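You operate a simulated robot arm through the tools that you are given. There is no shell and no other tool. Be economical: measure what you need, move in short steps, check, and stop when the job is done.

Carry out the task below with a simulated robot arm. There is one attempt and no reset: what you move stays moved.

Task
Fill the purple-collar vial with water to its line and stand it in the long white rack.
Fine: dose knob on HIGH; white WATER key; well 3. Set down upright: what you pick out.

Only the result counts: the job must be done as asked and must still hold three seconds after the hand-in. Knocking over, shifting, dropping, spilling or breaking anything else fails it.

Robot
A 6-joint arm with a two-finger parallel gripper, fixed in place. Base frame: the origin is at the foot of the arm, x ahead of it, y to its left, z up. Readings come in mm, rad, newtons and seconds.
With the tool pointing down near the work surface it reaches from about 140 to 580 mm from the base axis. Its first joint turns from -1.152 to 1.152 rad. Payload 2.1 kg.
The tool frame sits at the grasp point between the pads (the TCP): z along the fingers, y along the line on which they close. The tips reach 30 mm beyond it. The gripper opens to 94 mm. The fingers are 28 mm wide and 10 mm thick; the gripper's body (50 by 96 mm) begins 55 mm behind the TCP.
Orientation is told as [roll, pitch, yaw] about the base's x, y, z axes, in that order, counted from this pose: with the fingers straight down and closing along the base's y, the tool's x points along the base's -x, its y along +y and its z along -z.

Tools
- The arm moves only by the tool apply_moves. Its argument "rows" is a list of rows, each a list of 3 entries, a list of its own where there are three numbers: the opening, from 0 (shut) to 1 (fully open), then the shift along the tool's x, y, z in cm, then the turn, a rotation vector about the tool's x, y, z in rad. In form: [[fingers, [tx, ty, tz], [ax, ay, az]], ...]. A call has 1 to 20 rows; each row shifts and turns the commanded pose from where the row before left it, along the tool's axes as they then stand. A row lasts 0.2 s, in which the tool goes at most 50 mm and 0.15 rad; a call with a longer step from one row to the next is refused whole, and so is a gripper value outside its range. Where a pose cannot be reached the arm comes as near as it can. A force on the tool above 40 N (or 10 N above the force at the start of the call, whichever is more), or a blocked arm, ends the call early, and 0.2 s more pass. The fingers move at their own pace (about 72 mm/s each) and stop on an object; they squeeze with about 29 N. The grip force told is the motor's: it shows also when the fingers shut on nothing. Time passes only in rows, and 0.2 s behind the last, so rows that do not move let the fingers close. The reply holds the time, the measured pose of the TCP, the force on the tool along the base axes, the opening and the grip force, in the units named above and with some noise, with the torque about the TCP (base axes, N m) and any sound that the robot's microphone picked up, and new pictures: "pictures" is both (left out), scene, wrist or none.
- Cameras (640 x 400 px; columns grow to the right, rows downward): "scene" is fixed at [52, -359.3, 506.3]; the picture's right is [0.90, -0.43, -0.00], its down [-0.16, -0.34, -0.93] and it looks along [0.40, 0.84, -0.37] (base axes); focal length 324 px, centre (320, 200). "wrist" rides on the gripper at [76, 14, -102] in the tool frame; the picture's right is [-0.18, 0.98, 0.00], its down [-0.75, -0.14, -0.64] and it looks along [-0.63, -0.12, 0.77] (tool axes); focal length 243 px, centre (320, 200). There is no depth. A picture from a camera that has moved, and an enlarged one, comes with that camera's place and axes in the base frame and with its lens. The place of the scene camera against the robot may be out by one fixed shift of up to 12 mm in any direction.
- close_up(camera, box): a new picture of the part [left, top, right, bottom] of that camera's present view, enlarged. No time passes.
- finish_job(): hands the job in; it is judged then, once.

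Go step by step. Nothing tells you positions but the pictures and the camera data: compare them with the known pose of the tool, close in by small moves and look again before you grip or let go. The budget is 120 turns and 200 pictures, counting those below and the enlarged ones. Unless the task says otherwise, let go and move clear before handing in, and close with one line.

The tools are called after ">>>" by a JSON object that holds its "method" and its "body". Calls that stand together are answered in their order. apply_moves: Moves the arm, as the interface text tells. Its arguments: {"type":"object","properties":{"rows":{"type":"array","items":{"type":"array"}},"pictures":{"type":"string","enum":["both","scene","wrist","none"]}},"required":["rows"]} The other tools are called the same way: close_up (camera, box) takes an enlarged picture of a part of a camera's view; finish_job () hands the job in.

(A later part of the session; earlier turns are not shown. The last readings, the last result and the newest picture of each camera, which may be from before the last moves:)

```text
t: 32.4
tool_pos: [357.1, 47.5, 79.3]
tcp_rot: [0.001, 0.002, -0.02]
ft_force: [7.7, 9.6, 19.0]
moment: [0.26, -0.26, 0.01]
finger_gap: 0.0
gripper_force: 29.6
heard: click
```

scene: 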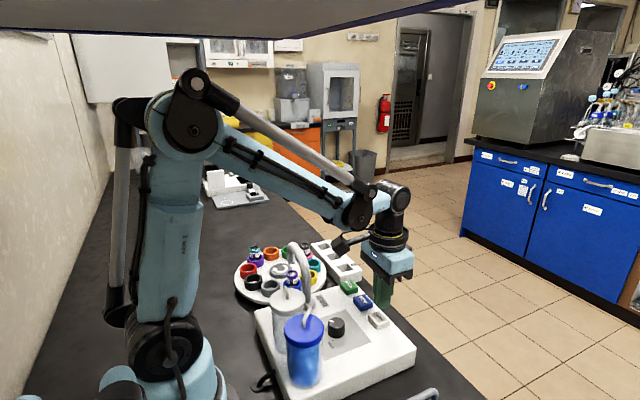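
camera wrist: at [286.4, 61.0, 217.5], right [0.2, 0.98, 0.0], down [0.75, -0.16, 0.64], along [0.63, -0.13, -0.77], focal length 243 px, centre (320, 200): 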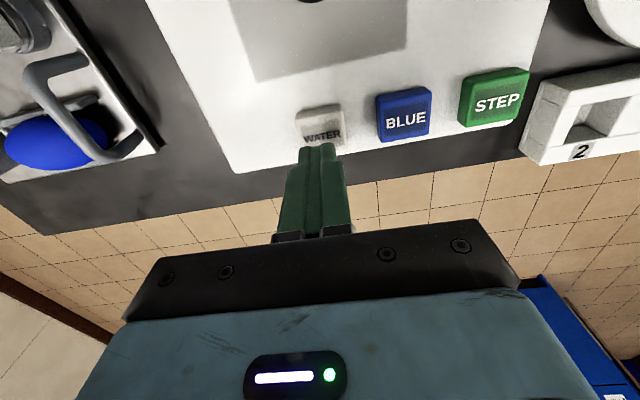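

Clicked. Raise and watch the vial.

>>> {"method": "apply_moves", "body": {"rows": [[0, [0, 0, -0.5], [0, 0, 0]], [0, [0, 0, -1.5], [0, 0, 0]], [0, [0, 0, 0], [0, 0, 0]], [0, [0, 0, 0], [0, 0, 0]], [0, [0, 0, 0], [0, 0, 0]], [0, [0, 0, 0], [0, 0, 0]], [0, [0, 0, 0], [0, 0, 0]], [0, [0, 0, 0], [0, 0, 0]], [0, [0, 0, 0], [0, 0, 0]], [0, [0, 0, 0], [0, 0, 0]], [0, [0, 0, 0], [0, 0, 0]]], "pictures": "none"}}

>>> {"method": "close_up", "body": {"camera": "scene", "box": [277, 262, 309, 282]}}

```text
t: 34.8
tool_pos: [356.6, 46.4, 98.8]
tcp_rot: [0.002, 0.004, -0.02]
ft_force: [0.5, 0.4, 0.5]
moment: [-0.01, 0.01, 0.01]
finger_gap: 0.0
gripper_force: 28.4
```

```text
16.00 times, centred on (293, 272) of scene
camera zoom: at [52.3, -359.5, 506.3], right [0.9, -0.43, 0.0], down [-0.16, -0.33, -0.93], along [0.4, 0.84, -0.37], focal length 5191 px, centre (752, -952)
```

zoom: 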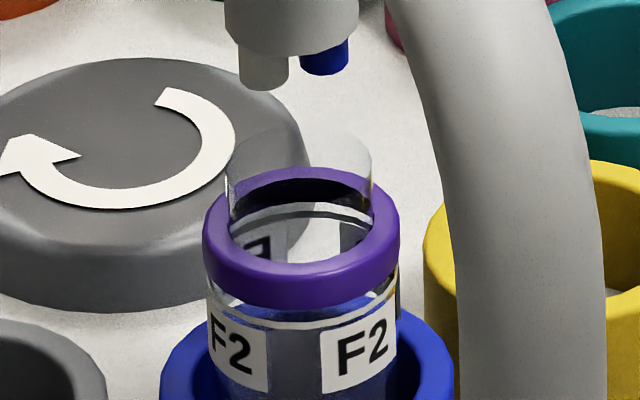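

>>> {"method": "close_up", "body": {"camera": "scene", "box": [281, 270, 305, 285]}}

```text
16.00 times, centred on (293, 278) of scene
camera zoom: at [52.3, -359.5, 506.3], right [0.9, -0.43, 0.0], down [-0.16, -0.33, -0.93], along [0.4, 0.84, -0.37], focal length 5191 px, centre (752, -1040)
```

zoom: 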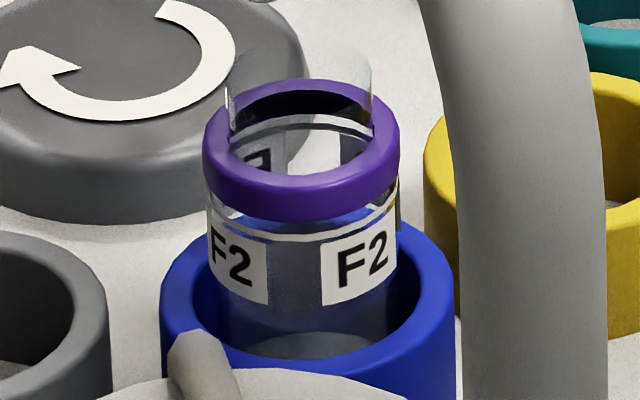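

>>> {"method": "close_up", "body": {"camera": "scene", "box": [286, 272, 302, 282]}}

```text
16.00 times, centred on (294, 277) of scene
camera zoom: at [52.3, -359.5, 506.3], right [0.9, -0.43, 0.0], down [-0.16, -0.33, -0.93], along [0.4, 0.84, -0.37], focal length 5191 px, centre (736, -1032)
```

zoom: 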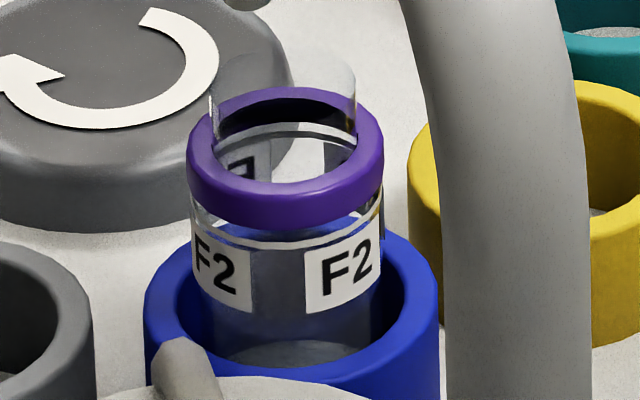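

The level is hard to read from this far away. I'll bring the wrist camera to the robot side of the vial for a closer view.

>>> {"method": "apply_moves", "body": {"rows": [[0, [0, 0, -4.5], [0, 0, 0]], [0, [0, 0, -4.5], [0, 0, 0]], [0, [0, 0, -4.5], [0, 0, 0]], [0.5, [0, 0, -4.5], [0, 0, 0]], [1, [3, 3.4, 0], [0, 0, 0]], [1, [3.4, 3.4, 0], [0, 0, 0]], [1, [3.4, 3.4, 0], [0, 0, 0]], [1, [3.4, 3.4, 0], [0, 0, 0]], [1, [3.6, 3.4, 0], [0, 0, 0]], [1, [0, 0, 4.5], [0, 0, 0]], [1, [0, 0, 4.5], [0, 0, 0]], [1, [0, 0, 3.5], [0, 0, 0]], [1, [0, 0, 0], [0, 0, 0]]]}}

```text
t: 37.6
tool_pos: [192.6, 219.0, 154.8]
tcp_rot: [0.003, 0.002, -0.019]
ft_force: [-0.6, -0.4, -0.2]
moment: [0.01, -0.01, 0.02]
finger_gap: 93.9
gripper_force: 0.1
camera wrist: at [116.8, 234.0, 256.7], right [0.2, 0.98, 0.0], down [0.75, -0.16, 0.64], along [0.63, -0.13, -0.77], focal length 243 px, centre (320, 200)
```

scene: 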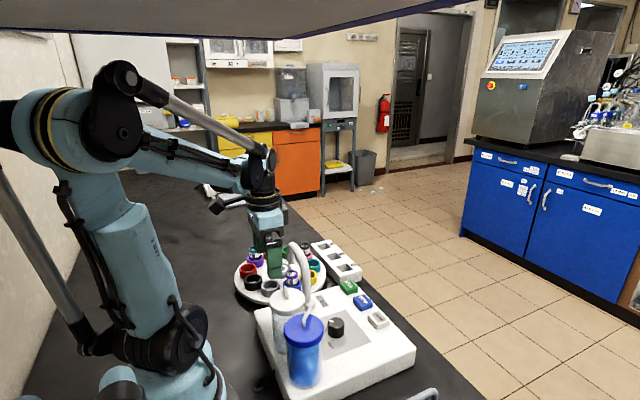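
wrist: 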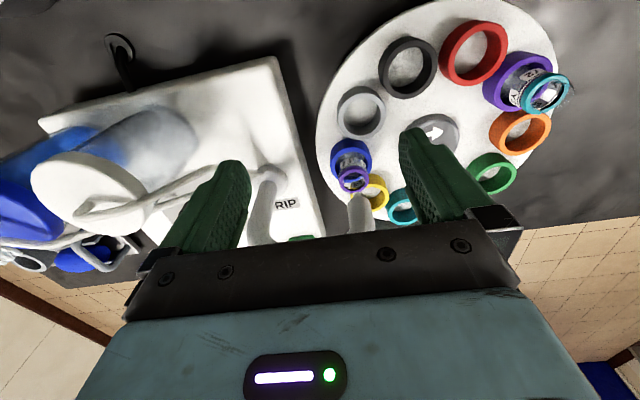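

>>> {"method": "close_up", "body": {"camera": "wrist", "box": [325, 135, 381, 200]}}

>>> {"method": "close_up", "body": {"camera": "wrist", "box": [336, 150, 368, 200]}}

>>> {"method": "close_up", "body": {"camera": "wrist", "box": [510, 60, 574, 120]}}

```text
6.15 times, centred on (353, 168) of wrist
camera zoom: at [116.8, 234.0, 256.7], right [0.2, 0.98, 0.0], down [0.75, -0.16, 0.64], along [0.63, -0.13, -0.77], focal length 1493 px, centre (117, 400)
```

zoom: 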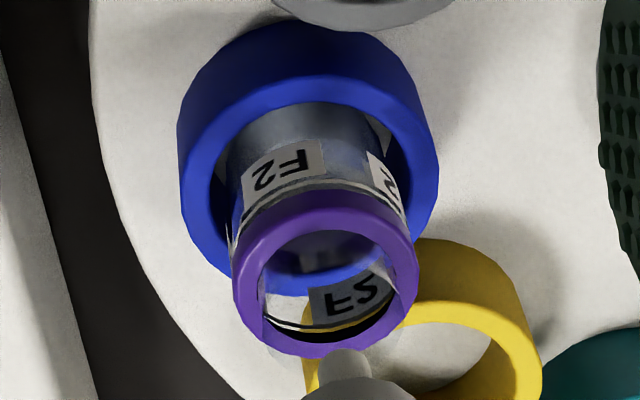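

```text
8.00 times, centred on (352, 175) of wrist
camera zoom: at [116.8, 234.0, 256.7], right [0.2, 0.98, 0.0], down [0.75, -0.16, 0.64], along [0.63, -0.13, -0.77], focal length 1941 px, centre (64, 400)
```

zoom: 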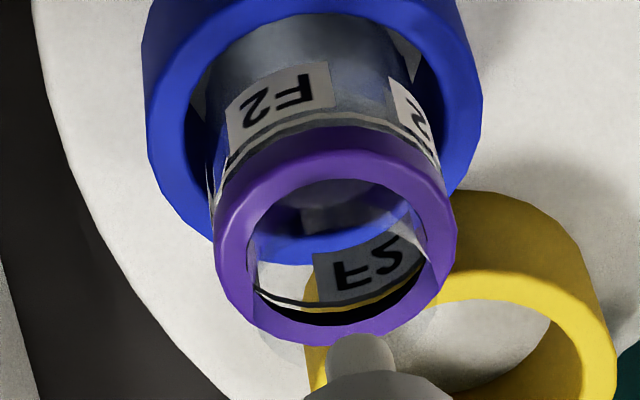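

```text
6.67 times, centred on (542, 90) of wrist
camera zoom: at [116.8, 234.0, 256.7], right [0.2, 0.98, 0.0], down [0.75, -0.16, 0.64], along [0.63, -0.13, -0.77], focal length 1618 px, centre (-1160, 933)
```

zoom: 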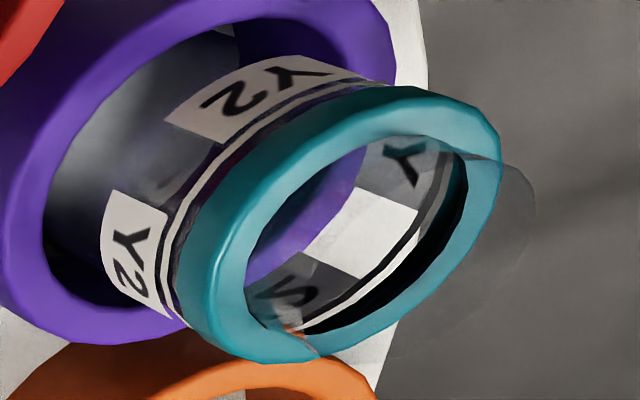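

>>> {"method": "close_up", "body": {"camera": "wrist", "box": [336, 142, 372, 166]}}

>>> {"method": "close_up", "body": {"camera": "wrist", "box": [336, 166, 372, 190]}}

```text
16.00 times, centred on (354, 154) of wrist
camera zoom: at [116.8, 234.0, 256.7], right [0.2, 0.98, 0.0], down [0.75, -0.16, 0.64], along [0.63, -0.13, -0.77], focal length 3882 px, centre (-224, 936)
```

zoom: 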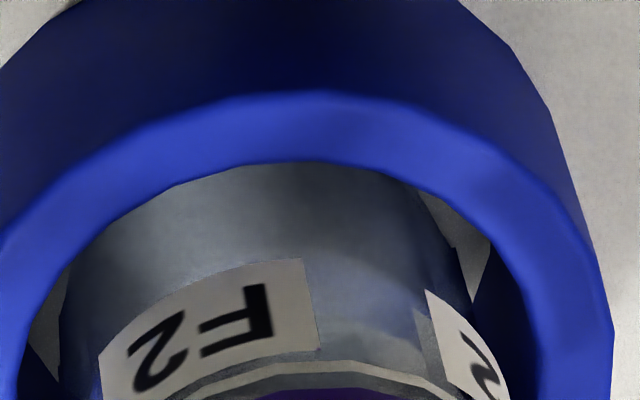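

```text
16.00 times, centred on (354, 178) of wrist
camera zoom: at [116.8, 234.0, 256.7], right [0.2, 0.98, 0.0], down [0.75, -0.16, 0.64], along [0.63, -0.13, -0.77], focal length 3882 px, centre (-224, 552)
```

zoom: 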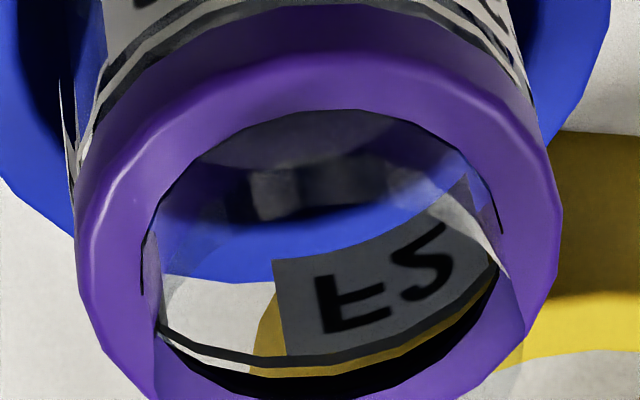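

>>> {"method": "close_up", "body": {"camera": "scene", "box": [278, 266, 310, 286]}}

>>> {"method": "close_up", "body": {"camera": "scene", "box": [240, 246, 272, 266]}}

```text
16.00 times, centred on (294, 276) of scene
camera zoom: at [52.3, -359.5, 506.3], right [0.9, -0.43, 0.0], down [-0.16, -0.33, -0.93], along [0.4, 0.84, -0.37], focal length 5191 px, centre (736, -1016)
```

zoom: 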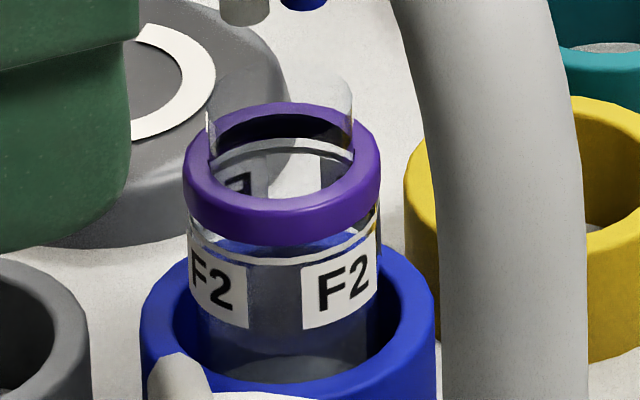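

```text
16.00 times, centred on (256, 256) of scene
camera zoom: at [52.3, -359.5, 506.3], right [0.9, -0.43, 0.0], down [-0.16, -0.33, -0.93], along [0.4, 0.84, -0.37], focal length 5191 px, centre (1344, -696)
```

zoom: 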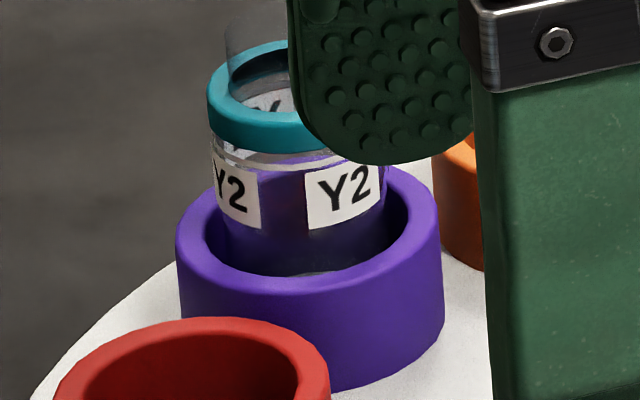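

Level seems near the line, but I want a flatter view to be sure. I'll back up and tilt the hand.

>>> {"method": "apply_moves", "body": {"rows": [[1, [3, 0, 0], [0, 0, 0]], [1, [3, 0.5, 0], [0, -0.15, 0]], [1, [0, 0, 0], [0, -0.15, 0]], [1, [0.6, 0, 2], [0, 0, 0]], [1, [0.6, 0, 2], [0, 0, 0]], [1, [0, 0, 0], [0, 0, 0]]], "pictures": "wrist"}}

```text
t: 39.0
tool_pos: [163.3, 212.4, 115.2]
tcp_rot: [0.001, -0.298, -0.02]
ft_force: [0.7, -0.3, -0.2]
moment: [0.02, -0.01, 0.01]
finger_gap: 93.8
gripper_force: 0.0
out of reach, approached as far as the arm can: row 2, 3
camera wrist: at [60.9, 226.5, 190.4], right [0.2, 0.98, 0.05], down [0.53, -0.15, 0.83], along [0.82, -0.13, -0.55], focal length 243 px, centre (320, 200)
```

wrist: 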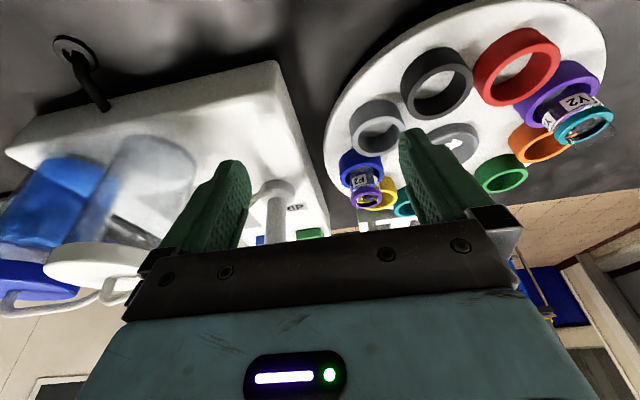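

>>> {"method": "close_up", "body": {"camera": "wrist", "box": [344, 165, 384, 205]}}

>>> {"method": "close_up", "body": {"camera": "wrist", "box": [546, 80, 610, 145]}}

```text
10.00 times, centred on (364, 185) of wrist
camera zoom: at [60.9, 226.5, 190.4], right [0.2, 0.98, 0.05], down [0.53, -0.15, 0.83], along [0.82, -0.13, -0.55], focal length 2426 px, centre (-120, 350)
```

zoom: 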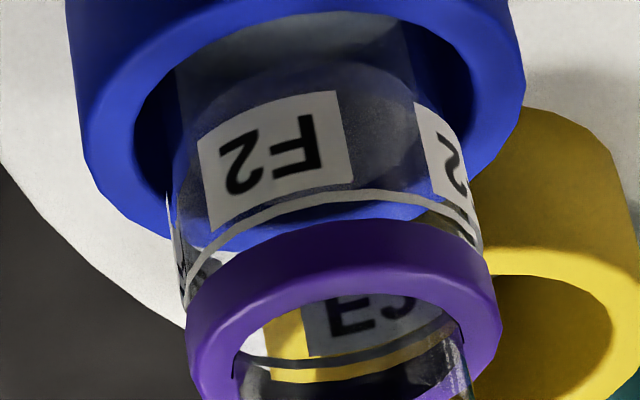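

```text
6.15 times, centred on (578, 112) of wrist
camera zoom: at [60.9, 226.5, 190.4], right [0.2, 0.98, 0.05], down [0.53, -0.15, 0.83], along [0.82, -0.13, -0.55], focal length 1493 px, centre (-1268, 738)
```

zoom: 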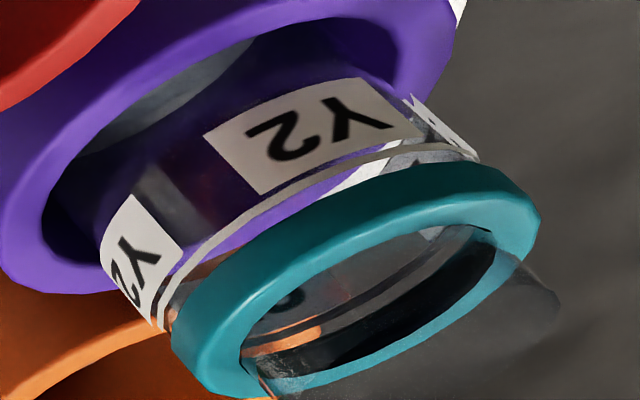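

>>> {"method": "close_up", "body": {"camera": "wrist", "box": [346, 164, 378, 184]}}

>>> {"method": "close_up", "body": {"camera": "wrist", "box": [530, 78, 594, 118]}}

```text
16.00 times, centred on (362, 174) of wrist
camera zoom: at [60.9, 226.5, 190.4], right [0.2, 0.98, 0.05], down [0.53, -0.15, 0.83], along [0.82, -0.13, -0.55], focal length 3882 px, centre (-352, 616)
```

zoom: 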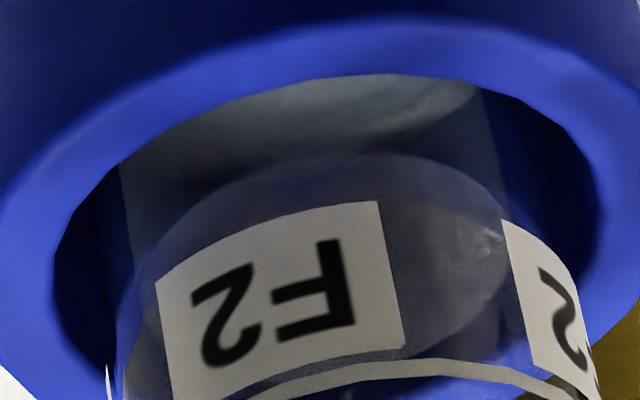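

```text
10.00 times, centred on (562, 98) of wrist
camera zoom: at [60.9, 226.5, 190.4], right [0.2, 0.98, 0.05], down [0.53, -0.15, 0.83], along [0.82, -0.13, -0.55], focal length 2426 px, centre (-2100, 1220)
```

zoom: 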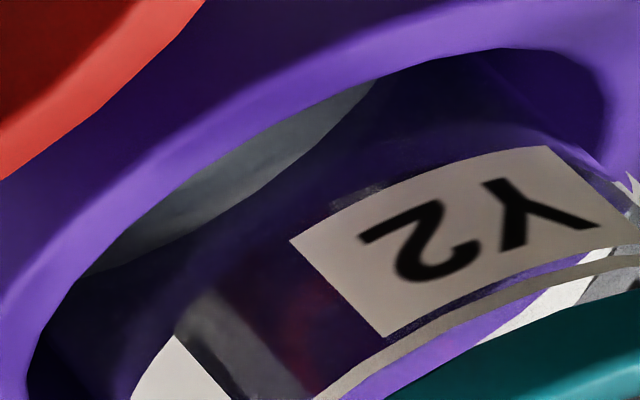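

Now it's clear: the water surface is an ellipse about 15 mm below the line, so roughly half full — another HIGH dose is needed. Back to the WATER key.

>>> {"method": "apply_moves", "body": {"rows": [[0.5, [-1.2, 0, -4], [0, 0, 0]], [0, [-1.2, 0, -4], [0, 0.15, 0]], [0, [0, 0, -3.5], [0, 0.148, 0]], [0, [0, 0, -3.5], [0, 0, 0]], [0, [-3.4, -3.3, 0], [0, 0, 0]], [0, [-3.4, -3.3, 0], [0, 0, 0]], [0, [-3.4, -3.3, 0], [0, 0, 0]], [0, [-3.4, -3.3, 0], [0, 0, 0]], [0, [-2, -3.3, 0], [0, 0, 0]], [0, [0, 0, 0], [0, 0, 0]]], "pictures": "none"}}

```text
t: 41.2
tool_pos: [310.7, 40.6, 269.9]
tcp_rot: [-0.001, 0.002, -0.02]
ft_force: [0.7, -0.1, -0.3]
moment: [0.0, -0.01, 0.0]
finger_gap: 0.0
gripper_force: 28.9
```

>>> {"method": "apply_moves", "body": {"rows": [[0, [-4.6, 0.67, 0], [0, 0, 0]], [0, [0, 0, 4.5], [0, 0, 0]], [0, [0, 0, 4.5], [0, 0, 0]], [0, [0, 0, 4.5], [0, 0, 0]], [0, [0, 0, 3.6], [0, 0, 0]], [0, [0, 0, 0], [0, 0, 0]]], "pictures": "wrist"}}

```text
t: 42.6
tool_pos: [359.0, 49.1, 96.3]
tcp_rot: [0.002, 0.004, -0.021]
ft_force: [0.7, 0.3, 0.1]
moment: [0.0, -0.01, 0.03]
finger_gap: 0.0
gripper_force: 29.0
camera wrist: at [283.5, 63.2, 198.7], right [0.2, 0.98, 0.0], down [0.75, -0.16, 0.64], along [0.63, -0.13, -0.77], focal length 243 px, centre (320, 200)
```

wrist: 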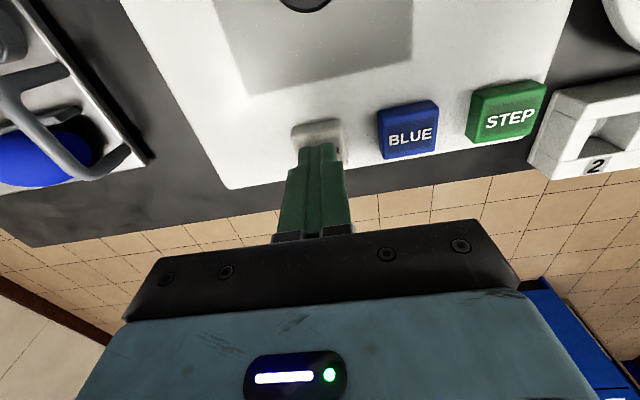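

>>> {"method": "apply_moves", "body": {"rows": [[0, [0, -0.15, 0.8], [0, 0, 0]], [0, [0, 0, 0.4], [0, 0, 0]], [0, [0, 0, 0.2], [0, 0, 0]], [0, [0, 0, 0.1], [0, 0, 0]], [0, [0, 0, 0.1], [0, 0, 0]], [0, [0, 0, 0.1], [0, 0, 0]]], "pictures": "none"}}

```text
t: 44.0
tool_pos: [357.5, 48.2, 79.0]
tcp_rot: [0.001, -0.003, -0.021]
ft_force: [14.6, -5.2, 26.4]
moment: [-0.18, -0.45, -0.03]
finger_gap: 0.1
gripper_force: 29.0
heard: click
```

Second dose clicked. Return to the same inspection pose.

>>> {"method": "apply_moves", "body": {"rows": [[0, [0, 0, -2], [0, 0, 0]], [0, [0, 0, -4.5], [0, 0, 0]], [0, [0, 0, -4.5], [0, 0, 0]], [0, [0, 0, -4.5], [0, 0, 0]], [0.5, [0, 0, -4], [0, 0, 0]], [1, [3, 3.3, 0], [0, 0, 0]], [1, [3.4, 3.3, 0], [0, 0, 0]], [1, [3.4, 3.3, 0], [0, 0, 0]], [1, [3.4, 3.3, 0], [0, 0, 0]], [1, [3.3, 3.4, 0], [0, 0, 0]], [1, [0, 0, 4.5], [0, 0, 0]], [1, [0, 0, 4.5], [0, 0, 0]], [1, [0, 0, 3], [0, 0, 0]], [1, [2.8, 0, 0], [0, -0.15, 0]], [1, [0, 0, 0], [0, -0.15, 0]], [1, [0.6, 0, 2], [0, 0, 0]], [1, [0.6, 0, 2], [0, 0, 0]], [1, [0, 0, 0], [0, 0, 0]]], "pictures": "wrist"}}

```text
t: 47.8
tool_pos: [166.8, 218.5, 111.6]
tcp_rot: [0.001, -0.296, -0.02]
ft_force: [-0.8, -0.1, 0.2]
moment: [0.0, 0.0, 0.01]
finger_gap: 94.3
gripper_force: 0.1
camera wrist: at [63.3, 233.2, 187.2], right [0.2, 0.98, 0.06], down [0.53, -0.15, 0.83], along [0.83, -0.13, -0.55], focal length 243 px, centre (320, 200)
```

wrist: 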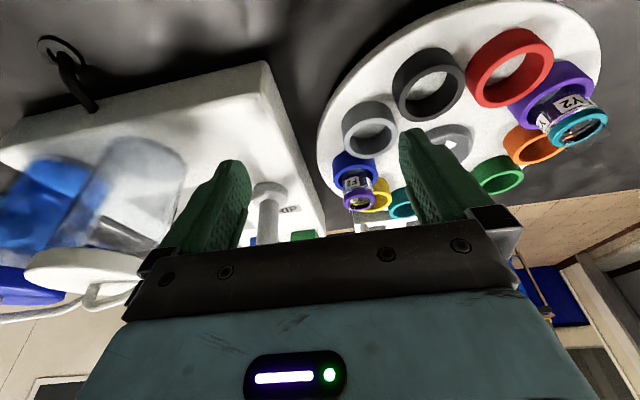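

>>> {"method": "close_up", "body": {"camera": "wrist", "box": [340, 166, 372, 186]}}

>>> {"method": "close_up", "body": {"camera": "wrist", "box": [340, 186, 372, 206]}}

```text
16.00 times, centred on (356, 176) of wrist
camera zoom: at [63.3, 233.2, 187.2], right [0.2, 0.98, 0.06], down [0.53, -0.15, 0.83], along [0.83, -0.13, -0.55], focal length 3882 px, centre (-256, 584)
```

zoom: 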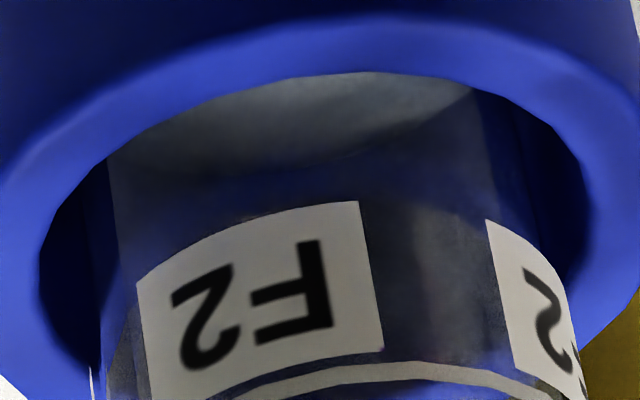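

```text
16.00 times, centred on (356, 196) of wrist
camera zoom: at [63.3, 233.2, 187.2], right [0.2, 0.98, 0.06], down [0.53, -0.15, 0.83], along [0.83, -0.13, -0.55], focal length 3882 px, centre (-256, 264)
```

zoom: 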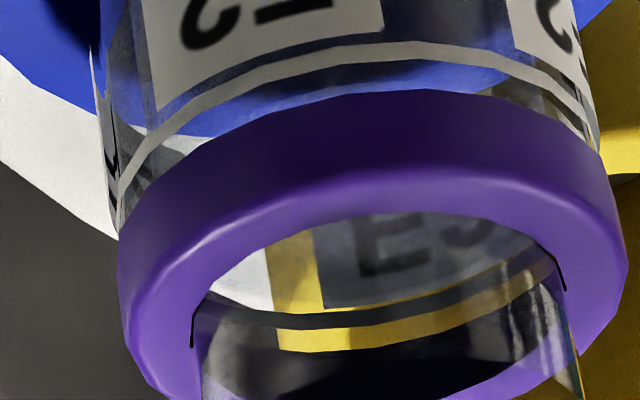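

The ellipse is gone from mid-vial; the surface now coincides with the white line. Next: step the carousel twice so the vial comes clear of the spout.

>>> {"method": "apply_moves", "body": {"rows": [[0.5, [-1.2, 0, -4], [0, 0, 0]], [0, [-1.2, 0, -4], [0, 0.15, 0]], [0, [0, 0, -3.5], [0, 0.148, 0]], [0, [0, 0, -3.5], [0, 0, 0]], [0, [-4.1, -1.08, 0], [0, 0, 0]], [0, [-4.1, -1.08, 0], [0, 0, 0]], [0, [-4.1, -1.08, 0], [0, 0, 0]], [0, [-4.1, -1.08, 0], [0, 0, 0]], [0, [-4.1, -1.08, 0], [0, 0, 0]], [0, [0, 0, 4.5], [0, 0, 0]], [0, [0, 0, 4.5], [0, 0, 0]], [0, [0, 0, 4.5], [0, 0, 0]], [0, [0, 0, 2], [0, 0, 0]], [0, [0, 0, 0], [0, 0, 0]]], "pictures": "wrist"}}

```text
t: 50.8
tool_pos: [365.3, 159.0, 113.5]
tcp_rot: [0.001, 0.001, -0.02]
ft_force: [0.5, 0.0, -1.0]
moment: [0.01, -0.03, -0.03]
finger_gap: 0.2
gripper_force: 28.9
camera wrist: at [288.1, 174.5, 215.2], right [0.2, 0.98, 0.0], down [0.75, -0.16, 0.64], along [0.63, -0.13, -0.77], focal length 243 px, centre (320, 200)
```

wrist: 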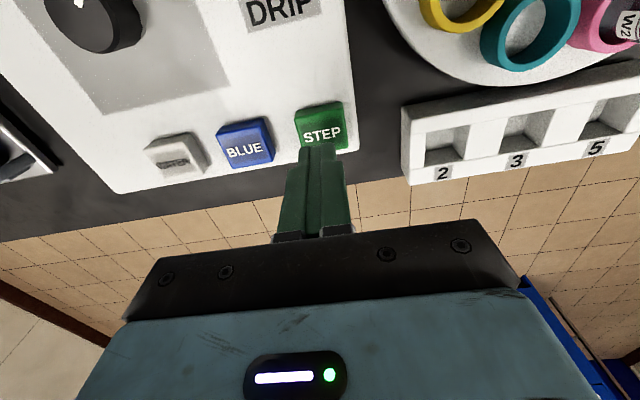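

>>> {"method": "apply_moves", "body": {"rows": [[0, [0.2, 0.1, 1.6], [0, 0, 0]], [0, [0, 0, 1.0], [0, 0, 0]], [0, [0, 0, 0.4], [0, 0, 0]], [0, [0, 0, 0.15], [0, 0, 0]], [0, [0, 0, 0.1], [0, 0, 0]], [0, [0, 0, 0.1], [0, 0, 0]], [0, [0, 0, -0.5], [0, 0, 0]], [0, [0, 0, -1], [0, 0, 0]], [0, [0, 0, 0], [0, 0, 0]], [0, [0, 0, 0], [0, 0, 0]], [0, [0, 0, 0], [0, 0, 0]]], "pictures": "scene"}}

```text
t: 53.2
tool_pos: [361.6, 159.0, 92.5]
tcp_rot: [0.0, 0.001, -0.02]
ft_force: [-0.7, -0.1, 0.5]
moment: [0.02, -0.01, -0.01]
finger_gap: 0.0
gripper_force: 29.2
heard: click
```

scene: 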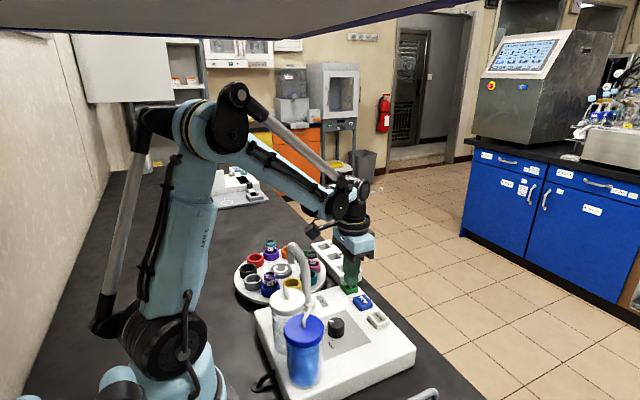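

One step done. Press once more (same soft stroke).

>>> {"method": "apply_moves", "body": {"rows": [[0, [0, 0, 0.7], [0, 0, 0]], [0, [0, 0, 0.3], [0, 0, 0]], [0, [0, 0, 0.15], [0, 0, 0]], [0, [0, 0, 0.1], [0, 0, 0]], [0, [0, 0, 0.1], [0, 0, 0]], [0, [0, 0, 0], [0, 0, 0]], [0, [0, 0, -0.5], [0, 0, 0]], [0, [0, 0, -1], [0, 0, 0]], [0, [0, 0, 0], [0, 0, 0]], [0, [0, 0, 0], [0, 0, 0]], [0, [0, 0, 0], [0, 0, 0]]], "pictures": "none"}}

>>> {"method": "close_up", "body": {"camera": "scene", "box": [220, 220, 420, 345]}}

```text
t: 55.6
tool_pos: [362.3, 160.0, 92.7]
tcp_rot: [0.002, 0.001, -0.021]
ft_force: [0.1, -0.8, -1.2]
moment: [0.03, 0.0, 0.04]
finger_gap: 0.0
gripper_force: 28.9
heard: click
```

```text
3.20 times, centred on (320, 282) of scene
camera zoom: at [52.3, -359.5, 506.3], right [0.9, -0.43, 0.0], down [-0.16, -0.33, -0.93], along [0.4, 0.84, -0.37], focal length 1038 px, centre (320, -64)
```

zoom: 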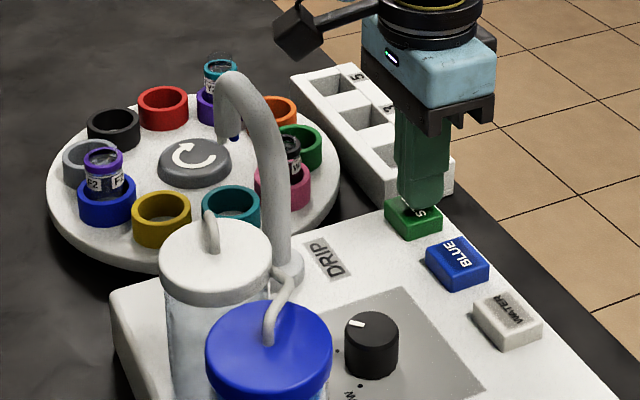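

F2 now sits freely accessible on the robot side. I'll raise, move over there, and look.

>>> {"method": "close_up", "body": {"camera": "scene", "box": [236, 264, 268, 284]}}

>>> {"method": "apply_moves", "body": {"rows": [[0, [0, 0, -4.5], [0, 0, 0]], [0, [0, 0, -4.5], [0, 0, 0]], [0, [0, 0, -4.5], [0, 0, 0]], [0, [0, 0, -4], [0, 0, 0]], [0.4, [4, 2.3, 0], [0, 0, 0.021]], [0.65, [4, 2.3, 0], [0, 0, 0]], [0.65, [4, 2.3, 0], [0, 0, 0]], [0.65, [4, 2.3, 0], [0, 0, 0]], [0.65, [3.5, 2.2, 0], [0, 0, 0]], [0.65, [0, 0, 0], [0, 0, 0]]]}}

```text
16.00 times, centred on (252, 274) of scene
camera zoom: at [52.3, -359.5, 506.3], right [0.9, -0.43, 0.0], down [-0.16, -0.33, -0.93], along [0.4, 0.84, -0.37], focal length 5191 px, centre (1408, -984)
```

zoom: 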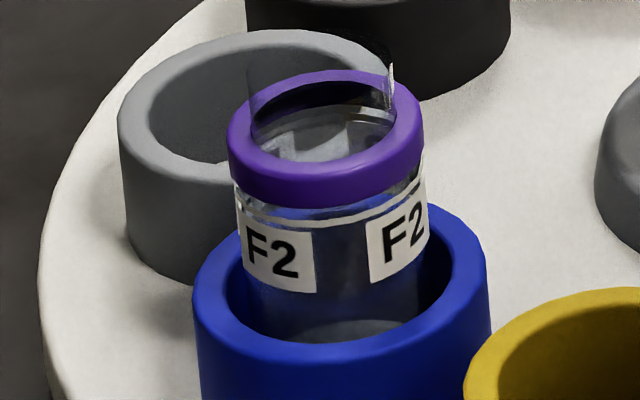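

```text
t: 57.8
tool_pos: [173.7, 276.3, 267.5]
tcp_rot: [0.001, -0.001, -0.042]
ft_force: [0.0, -0.4, -0.2]
moment: [-0.02, -0.03, 0.0]
finger_gap: 61.4
gripper_force: 0.2
camera wrist: at [97.3, 293.2, 369.6], right [0.22, 0.97, 0.0], down [0.75, -0.17, 0.64], along [0.63, -0.14, -0.77], focal length 243 px, centre (320, 200)
```

scene: 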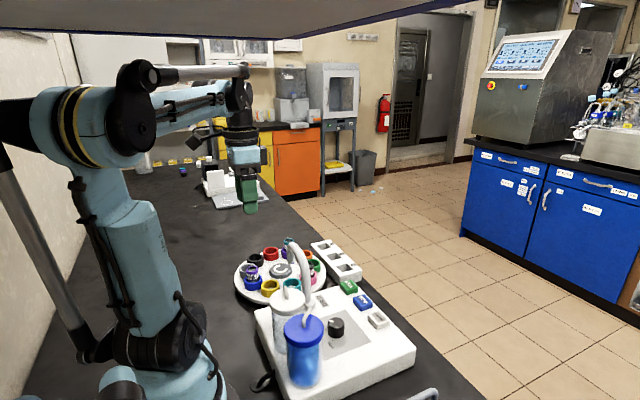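
wrist: 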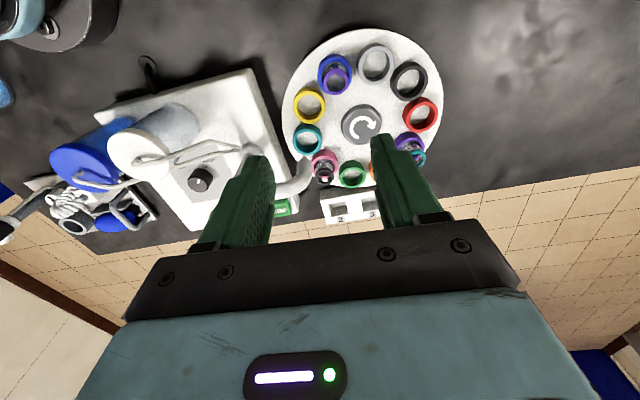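

>>> {"method": "close_up", "body": {"camera": "wrist", "box": [300, 45, 372, 100]}}

```text
7.27 times, centred on (336, 72) of wrist
camera zoom: at [97.3, 293.2, 369.6], right [0.22, 0.97, 0.0], down [0.75, -0.17, 0.64], along [0.63, -0.14, -0.77], focal length 1764 px, centre (204, 1127)
```

zoom: 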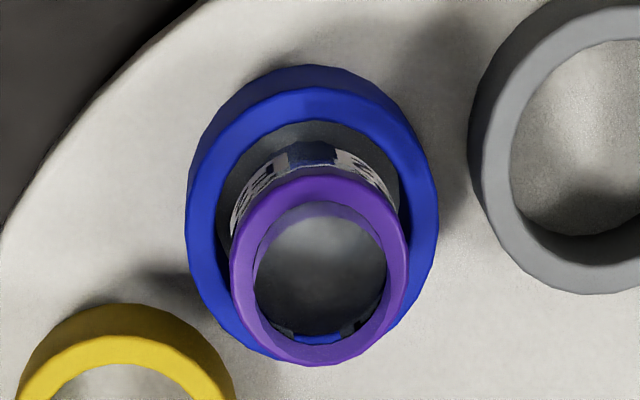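

>>> {"method": "apply_moves", "body": {"rows": [[0.65, [0, 0, 0], [0, 0, -0.042]], [0.65, [-0.28, 1.87, 4], [0, 0, 0]], [0.65, [0, 0, 4.5], [0, 0, 0]], [0.65, [0, 0, 3.5], [0, 0, 0]], [0.65, [0, 0, 0], [0, 0, 0]]]}}

>>> {"method": "close_up", "body": {"camera": "scene", "box": [210, 220, 310, 282]}}

```text
t: 59.0
tool_pos: [176.6, 301.7, 145.9]
tcp_rot: [0.001, 0.0, 0.003]
ft_force: [-0.8, -0.4, -0.6]
moment: [-0.02, 0.0, 0.0]
finger_gap: 60.9
gripper_force: 0.1
camera wrist: at [99.9, 314.8, 248.3], right [0.18, 0.98, 0.0], down [0.75, -0.14, 0.64], along [0.63, -0.12, -0.77], focal length 243 px, centre (320, 200)
```

scene: 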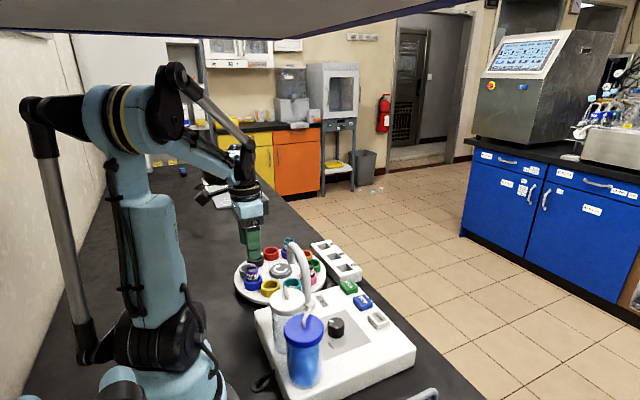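
wrist: 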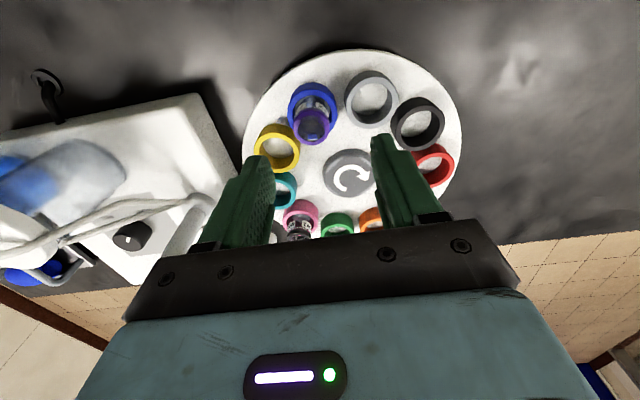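

```text
6.40 times, centred on (260, 251) of scene
camera zoom: at [52.3, -359.5, 506.3], right [0.9, -0.43, 0.0], down [-0.16, -0.33, -0.93], along [0.4, 0.84, -0.37], focal length 2076 px, centre (704, -126)
```

zoom: 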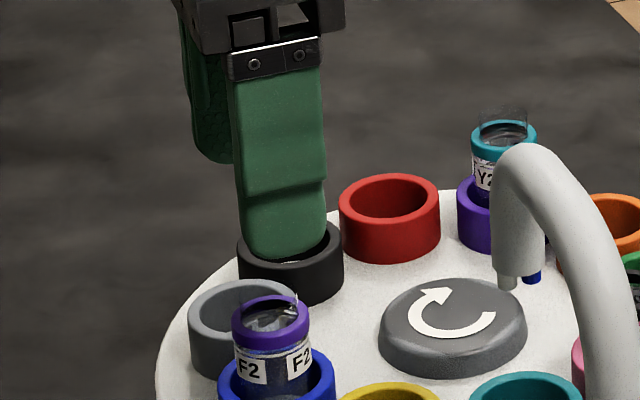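

>>> {"method": "close_up", "body": {"camera": "wrist", "box": [280, 75, 344, 155]}}

```text
5.00 times, centred on (312, 115) of wrist
camera zoom: at [99.9, 314.8, 248.3], right [0.18, 0.98, 0.0], down [0.75, -0.14, 0.64], along [0.63, -0.12, -0.77], focal length 1213 px, centre (360, 625)
```

zoom: 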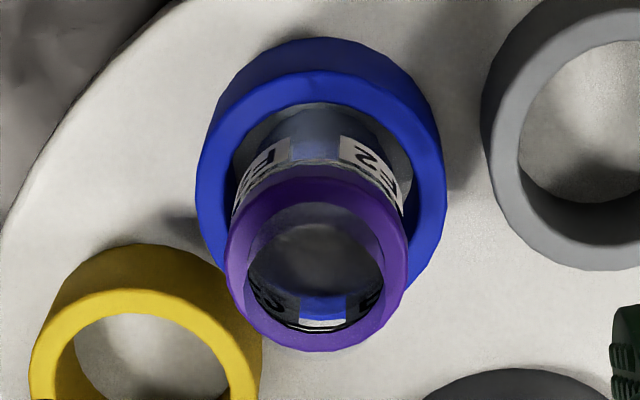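

>>> {"method": "apply_moves", "body": {"rows": [[0.55, [0, -0.77, 0], [0, 0, 0]], [0.55, [0, 0, 3], [0, 0, 0]], [0.55, [0, 0, 2.5], [0, 0, 0]], [0.55, [0, 0, 0.8], [0, 0, 0]], [0.55, [0, 0, 0], [0, 0, 0]]]}}

>>> {"method": "close_up", "body": {"camera": "scene", "box": [220, 240, 284, 280]}}

```text
t: 60.2
tool_pos: [175.8, 293.2, 84.5]
tcp_rot: [0.003, 0.0, 0.003]
ft_force: [0.5, -0.6, 0.2]
moment: [0.02, 0.02, 0.0]
finger_gap: 51.6
gripper_force: 0.0
camera wrist: at [98.8, 307.3, 185.9], right [0.18, 0.98, 0.0], down [0.75, -0.14, 0.64], along [0.63, -0.12, -0.77], focal length 243 px, centre (320, 200)
```

scene: 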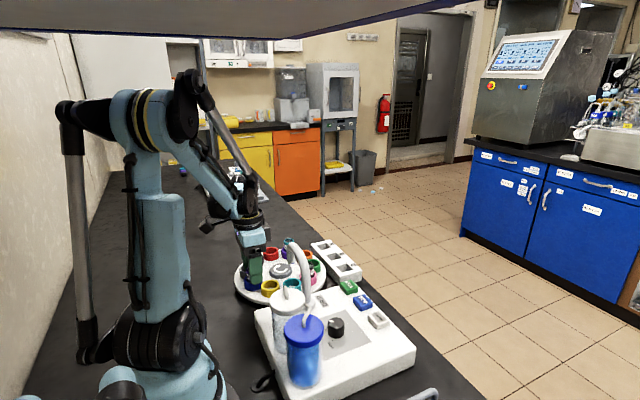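
wrist: 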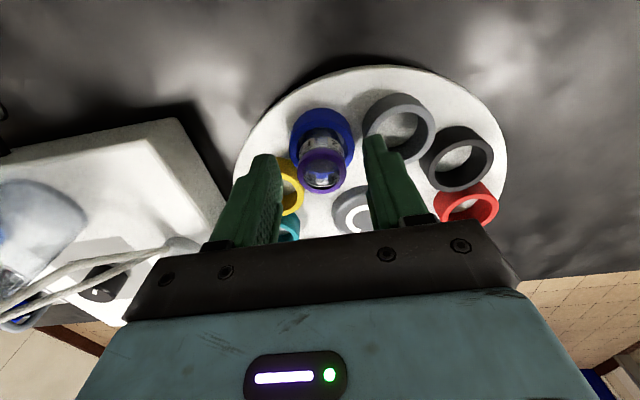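

```text
10.00 times, centred on (252, 260) of scene
camera zoom: at [52.3, -359.5, 506.3], right [0.9, -0.43, 0.0], down [-0.16, -0.33, -0.93], along [0.4, 0.84, -0.37], focal length 3244 px, centre (1000, -400)
```

zoom: 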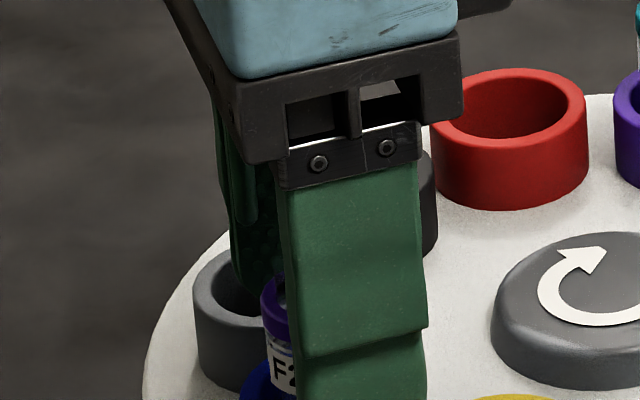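

>>> {"method": "close_up", "body": {"camera": "scene", "box": [228, 262, 292, 302]}}

>>> {"method": "close_up", "body": {"camera": "wrist", "box": [240, 90, 400, 220]}}

```text
10.00 times, centred on (260, 282) of scene
camera zoom: at [52.3, -359.5, 506.3], right [0.9, -0.43, 0.0], down [-0.16, -0.33, -0.93], along [0.4, 0.84, -0.37], focal length 3244 px, centre (920, -620)
```

zoom: 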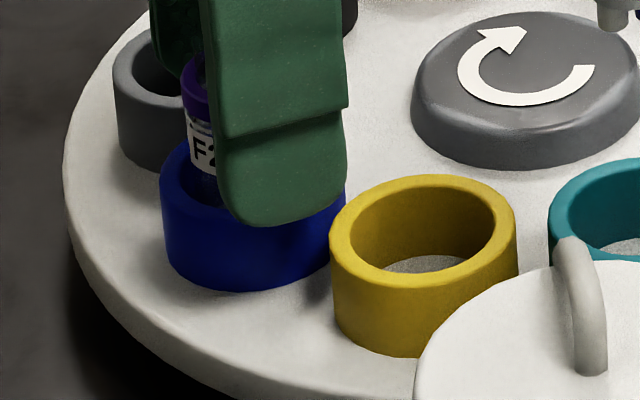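

```text
3.08 times, centred on (320, 155) of wrist
camera zoom: at [98.8, 307.3, 185.9], right [0.18, 0.98, 0.0], down [0.75, -0.14, 0.64], along [0.63, -0.12, -0.77], focal length 746 px, centre (320, 338)
```

zoom: 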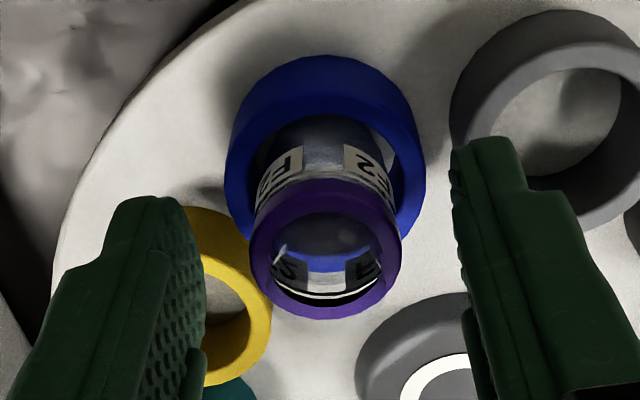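

Fingers are centred on the collar. Lower 8 mm and close gently.

>>> {"method": "apply_moves", "body": {"rows": [[0.55, [0, 0, 0.4], [0, 0, 0]], [0.55, [0, 0, 0.4], [0, 0, 0]], [0.4, [0, 0, 0], [0, 0, 0]], [0.3, [0, 0, 0], [0, 0, 0]], [0.2, [0, 0, 0], [0, 0, 0]], [0.2, [0, 0, 0], [0, 0, 0]]]}}

>>> {"method": "close_up", "body": {"camera": "wrist", "box": [240, 90, 400, 220]}}

```text
t: 61.6
tool_pos: [174.9, 292.1, 75.3]
tcp_rot: [0.002, 0.001, 0.001]
ft_force: [0.6, 0.2, 0.0]
moment: [-0.02, 0.04, 0.03]
finger_gap: 23.3
gripper_force: 29.5
camera wrist: at [98.1, 305.9, 178.1], right [0.18, 0.98, 0.0], down [0.75, -0.14, 0.64], along [0.63, -0.12, -0.77], focal length 243 px, centre (320, 200)
```

scene: 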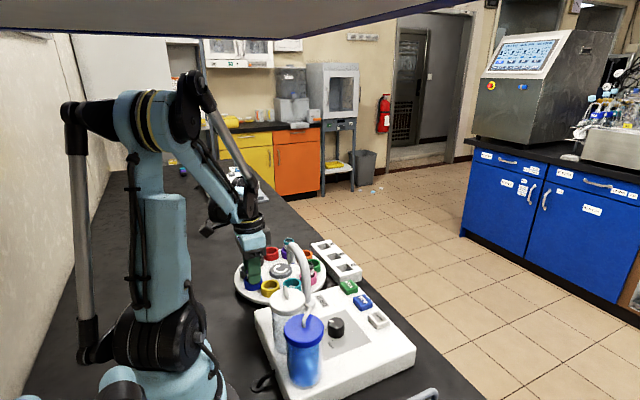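
wrist: 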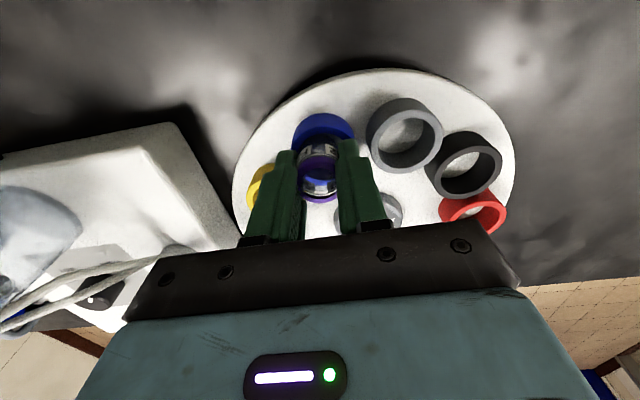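

```text
3.08 times, centred on (320, 155) of wrist
camera zoom: at [98.1, 305.9, 178.1], right [0.18, 0.98, 0.0], down [0.75, -0.14, 0.64], along [0.63, -0.12, -0.77], focal length 746 px, centre (320, 338)
```

zoom: 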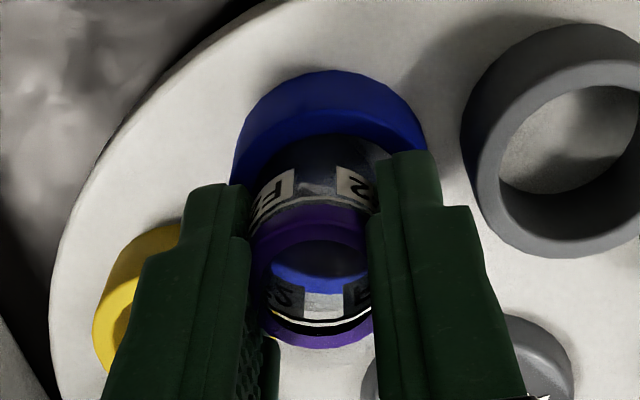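

Gripped (23 mm). Lifting slowly straight up.

>>> {"method": "apply_moves", "body": {"rows": [[0.15, [0, 0, -0.5], [0, 0, 0]], [0.15, [0, 0, -1], [0, 0, 0]], [0.15, [0, 0, -1.5], [0, 0, 0]], [0.15, [0, 0, -1.5], [0, 0, 0]], [0.15, [0, 0, -1.5], [0, 0, 0]], [0.15, [0, 0, -1.5], [0, 0, 0]], [0.15, [0, 0, -1.5], [0, 0, 0]], [0.15, [0, 0, -0.5], [0, 0, 0]], [0.15, [0, 0, 0], [0, 0, 0]]]}}

>>> {"method": "close_up", "body": {"camera": "scene", "box": [220, 230, 284, 270]}}

```text
t: 63.6
tool_pos: [174.4, 292.0, 171.2]
tcp_rot: [0.002, 0.001, 0.002]
ft_force: [0.5, -0.4, 1.2]
moment: [-0.01, 0.0, 0.01]
finger_gap: 19.1
gripper_force: 29.0
camera wrist: at [98.8, 305.9, 272.6], right [0.18, 0.98, 0.0], down [0.75, -0.14, 0.64], along [0.63, -0.12, -0.77], focal length 243 px, centre (320, 200)
```

scene: 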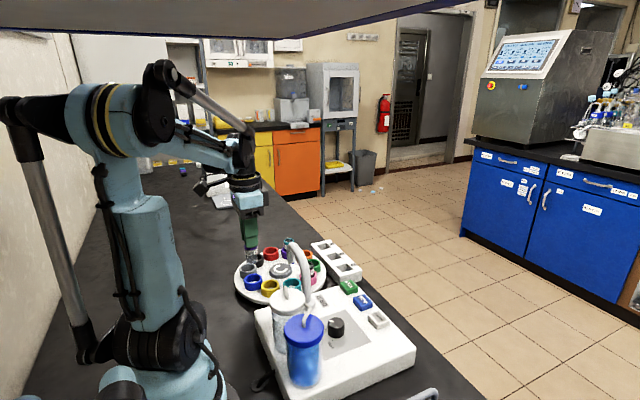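
wrist: 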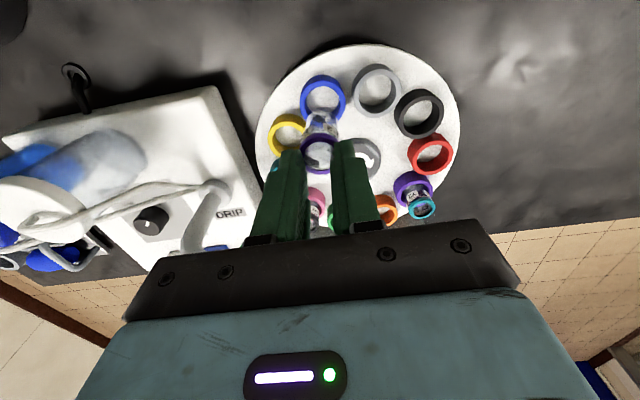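

```text
10.00 times, centred on (252, 250) of scene
camera zoom: at [52.3, -359.5, 506.3], right [0.9, -0.43, 0.0], down [-0.16, -0.33, -0.93], along [0.4, 0.84, -0.37], focal length 3244 px, centre (1000, -300)
```

zoom: 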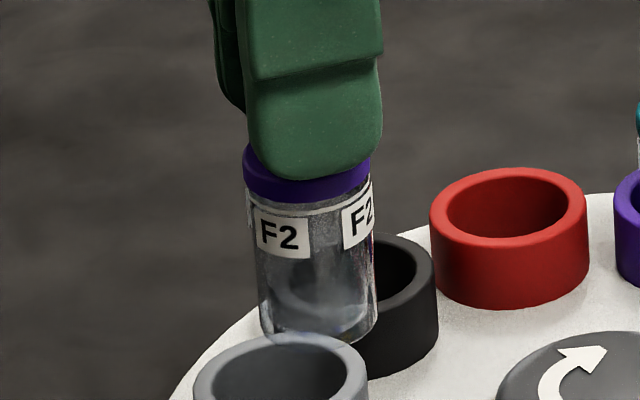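

The grip slid up onto the glass neck (19 mm) but the vial hangs upright. Closer look at grip and level.

>>> {"method": "close_up", "body": {"camera": "scene", "box": [235, 242, 267, 266]}}

>>> {"method": "close_up", "body": {"camera": "wrist", "box": [280, 100, 360, 180]}}

```text
16.00 times, centred on (251, 254) of scene
camera zoom: at [52.3, -359.5, 506.3], right [0.9, -0.43, 0.0], down [-0.16, -0.33, -0.93], along [0.4, 0.84, -0.37], focal length 5191 px, centre (1424, -664)
```

zoom: 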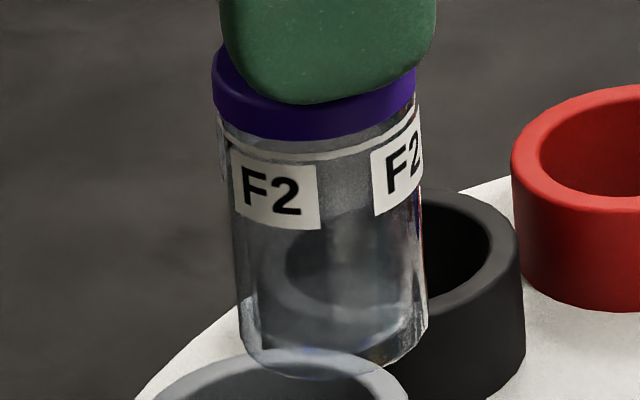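

```text
5.00 times, centred on (320, 140) of wrist
camera zoom: at [98.8, 305.9, 272.6], right [0.18, 0.98, 0.0], down [0.75, -0.14, 0.64], along [0.63, -0.12, -0.77], focal length 1213 px, centre (320, 500)
```

zoom: 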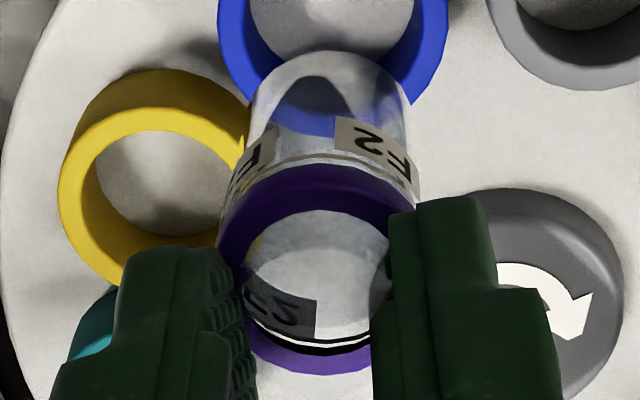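

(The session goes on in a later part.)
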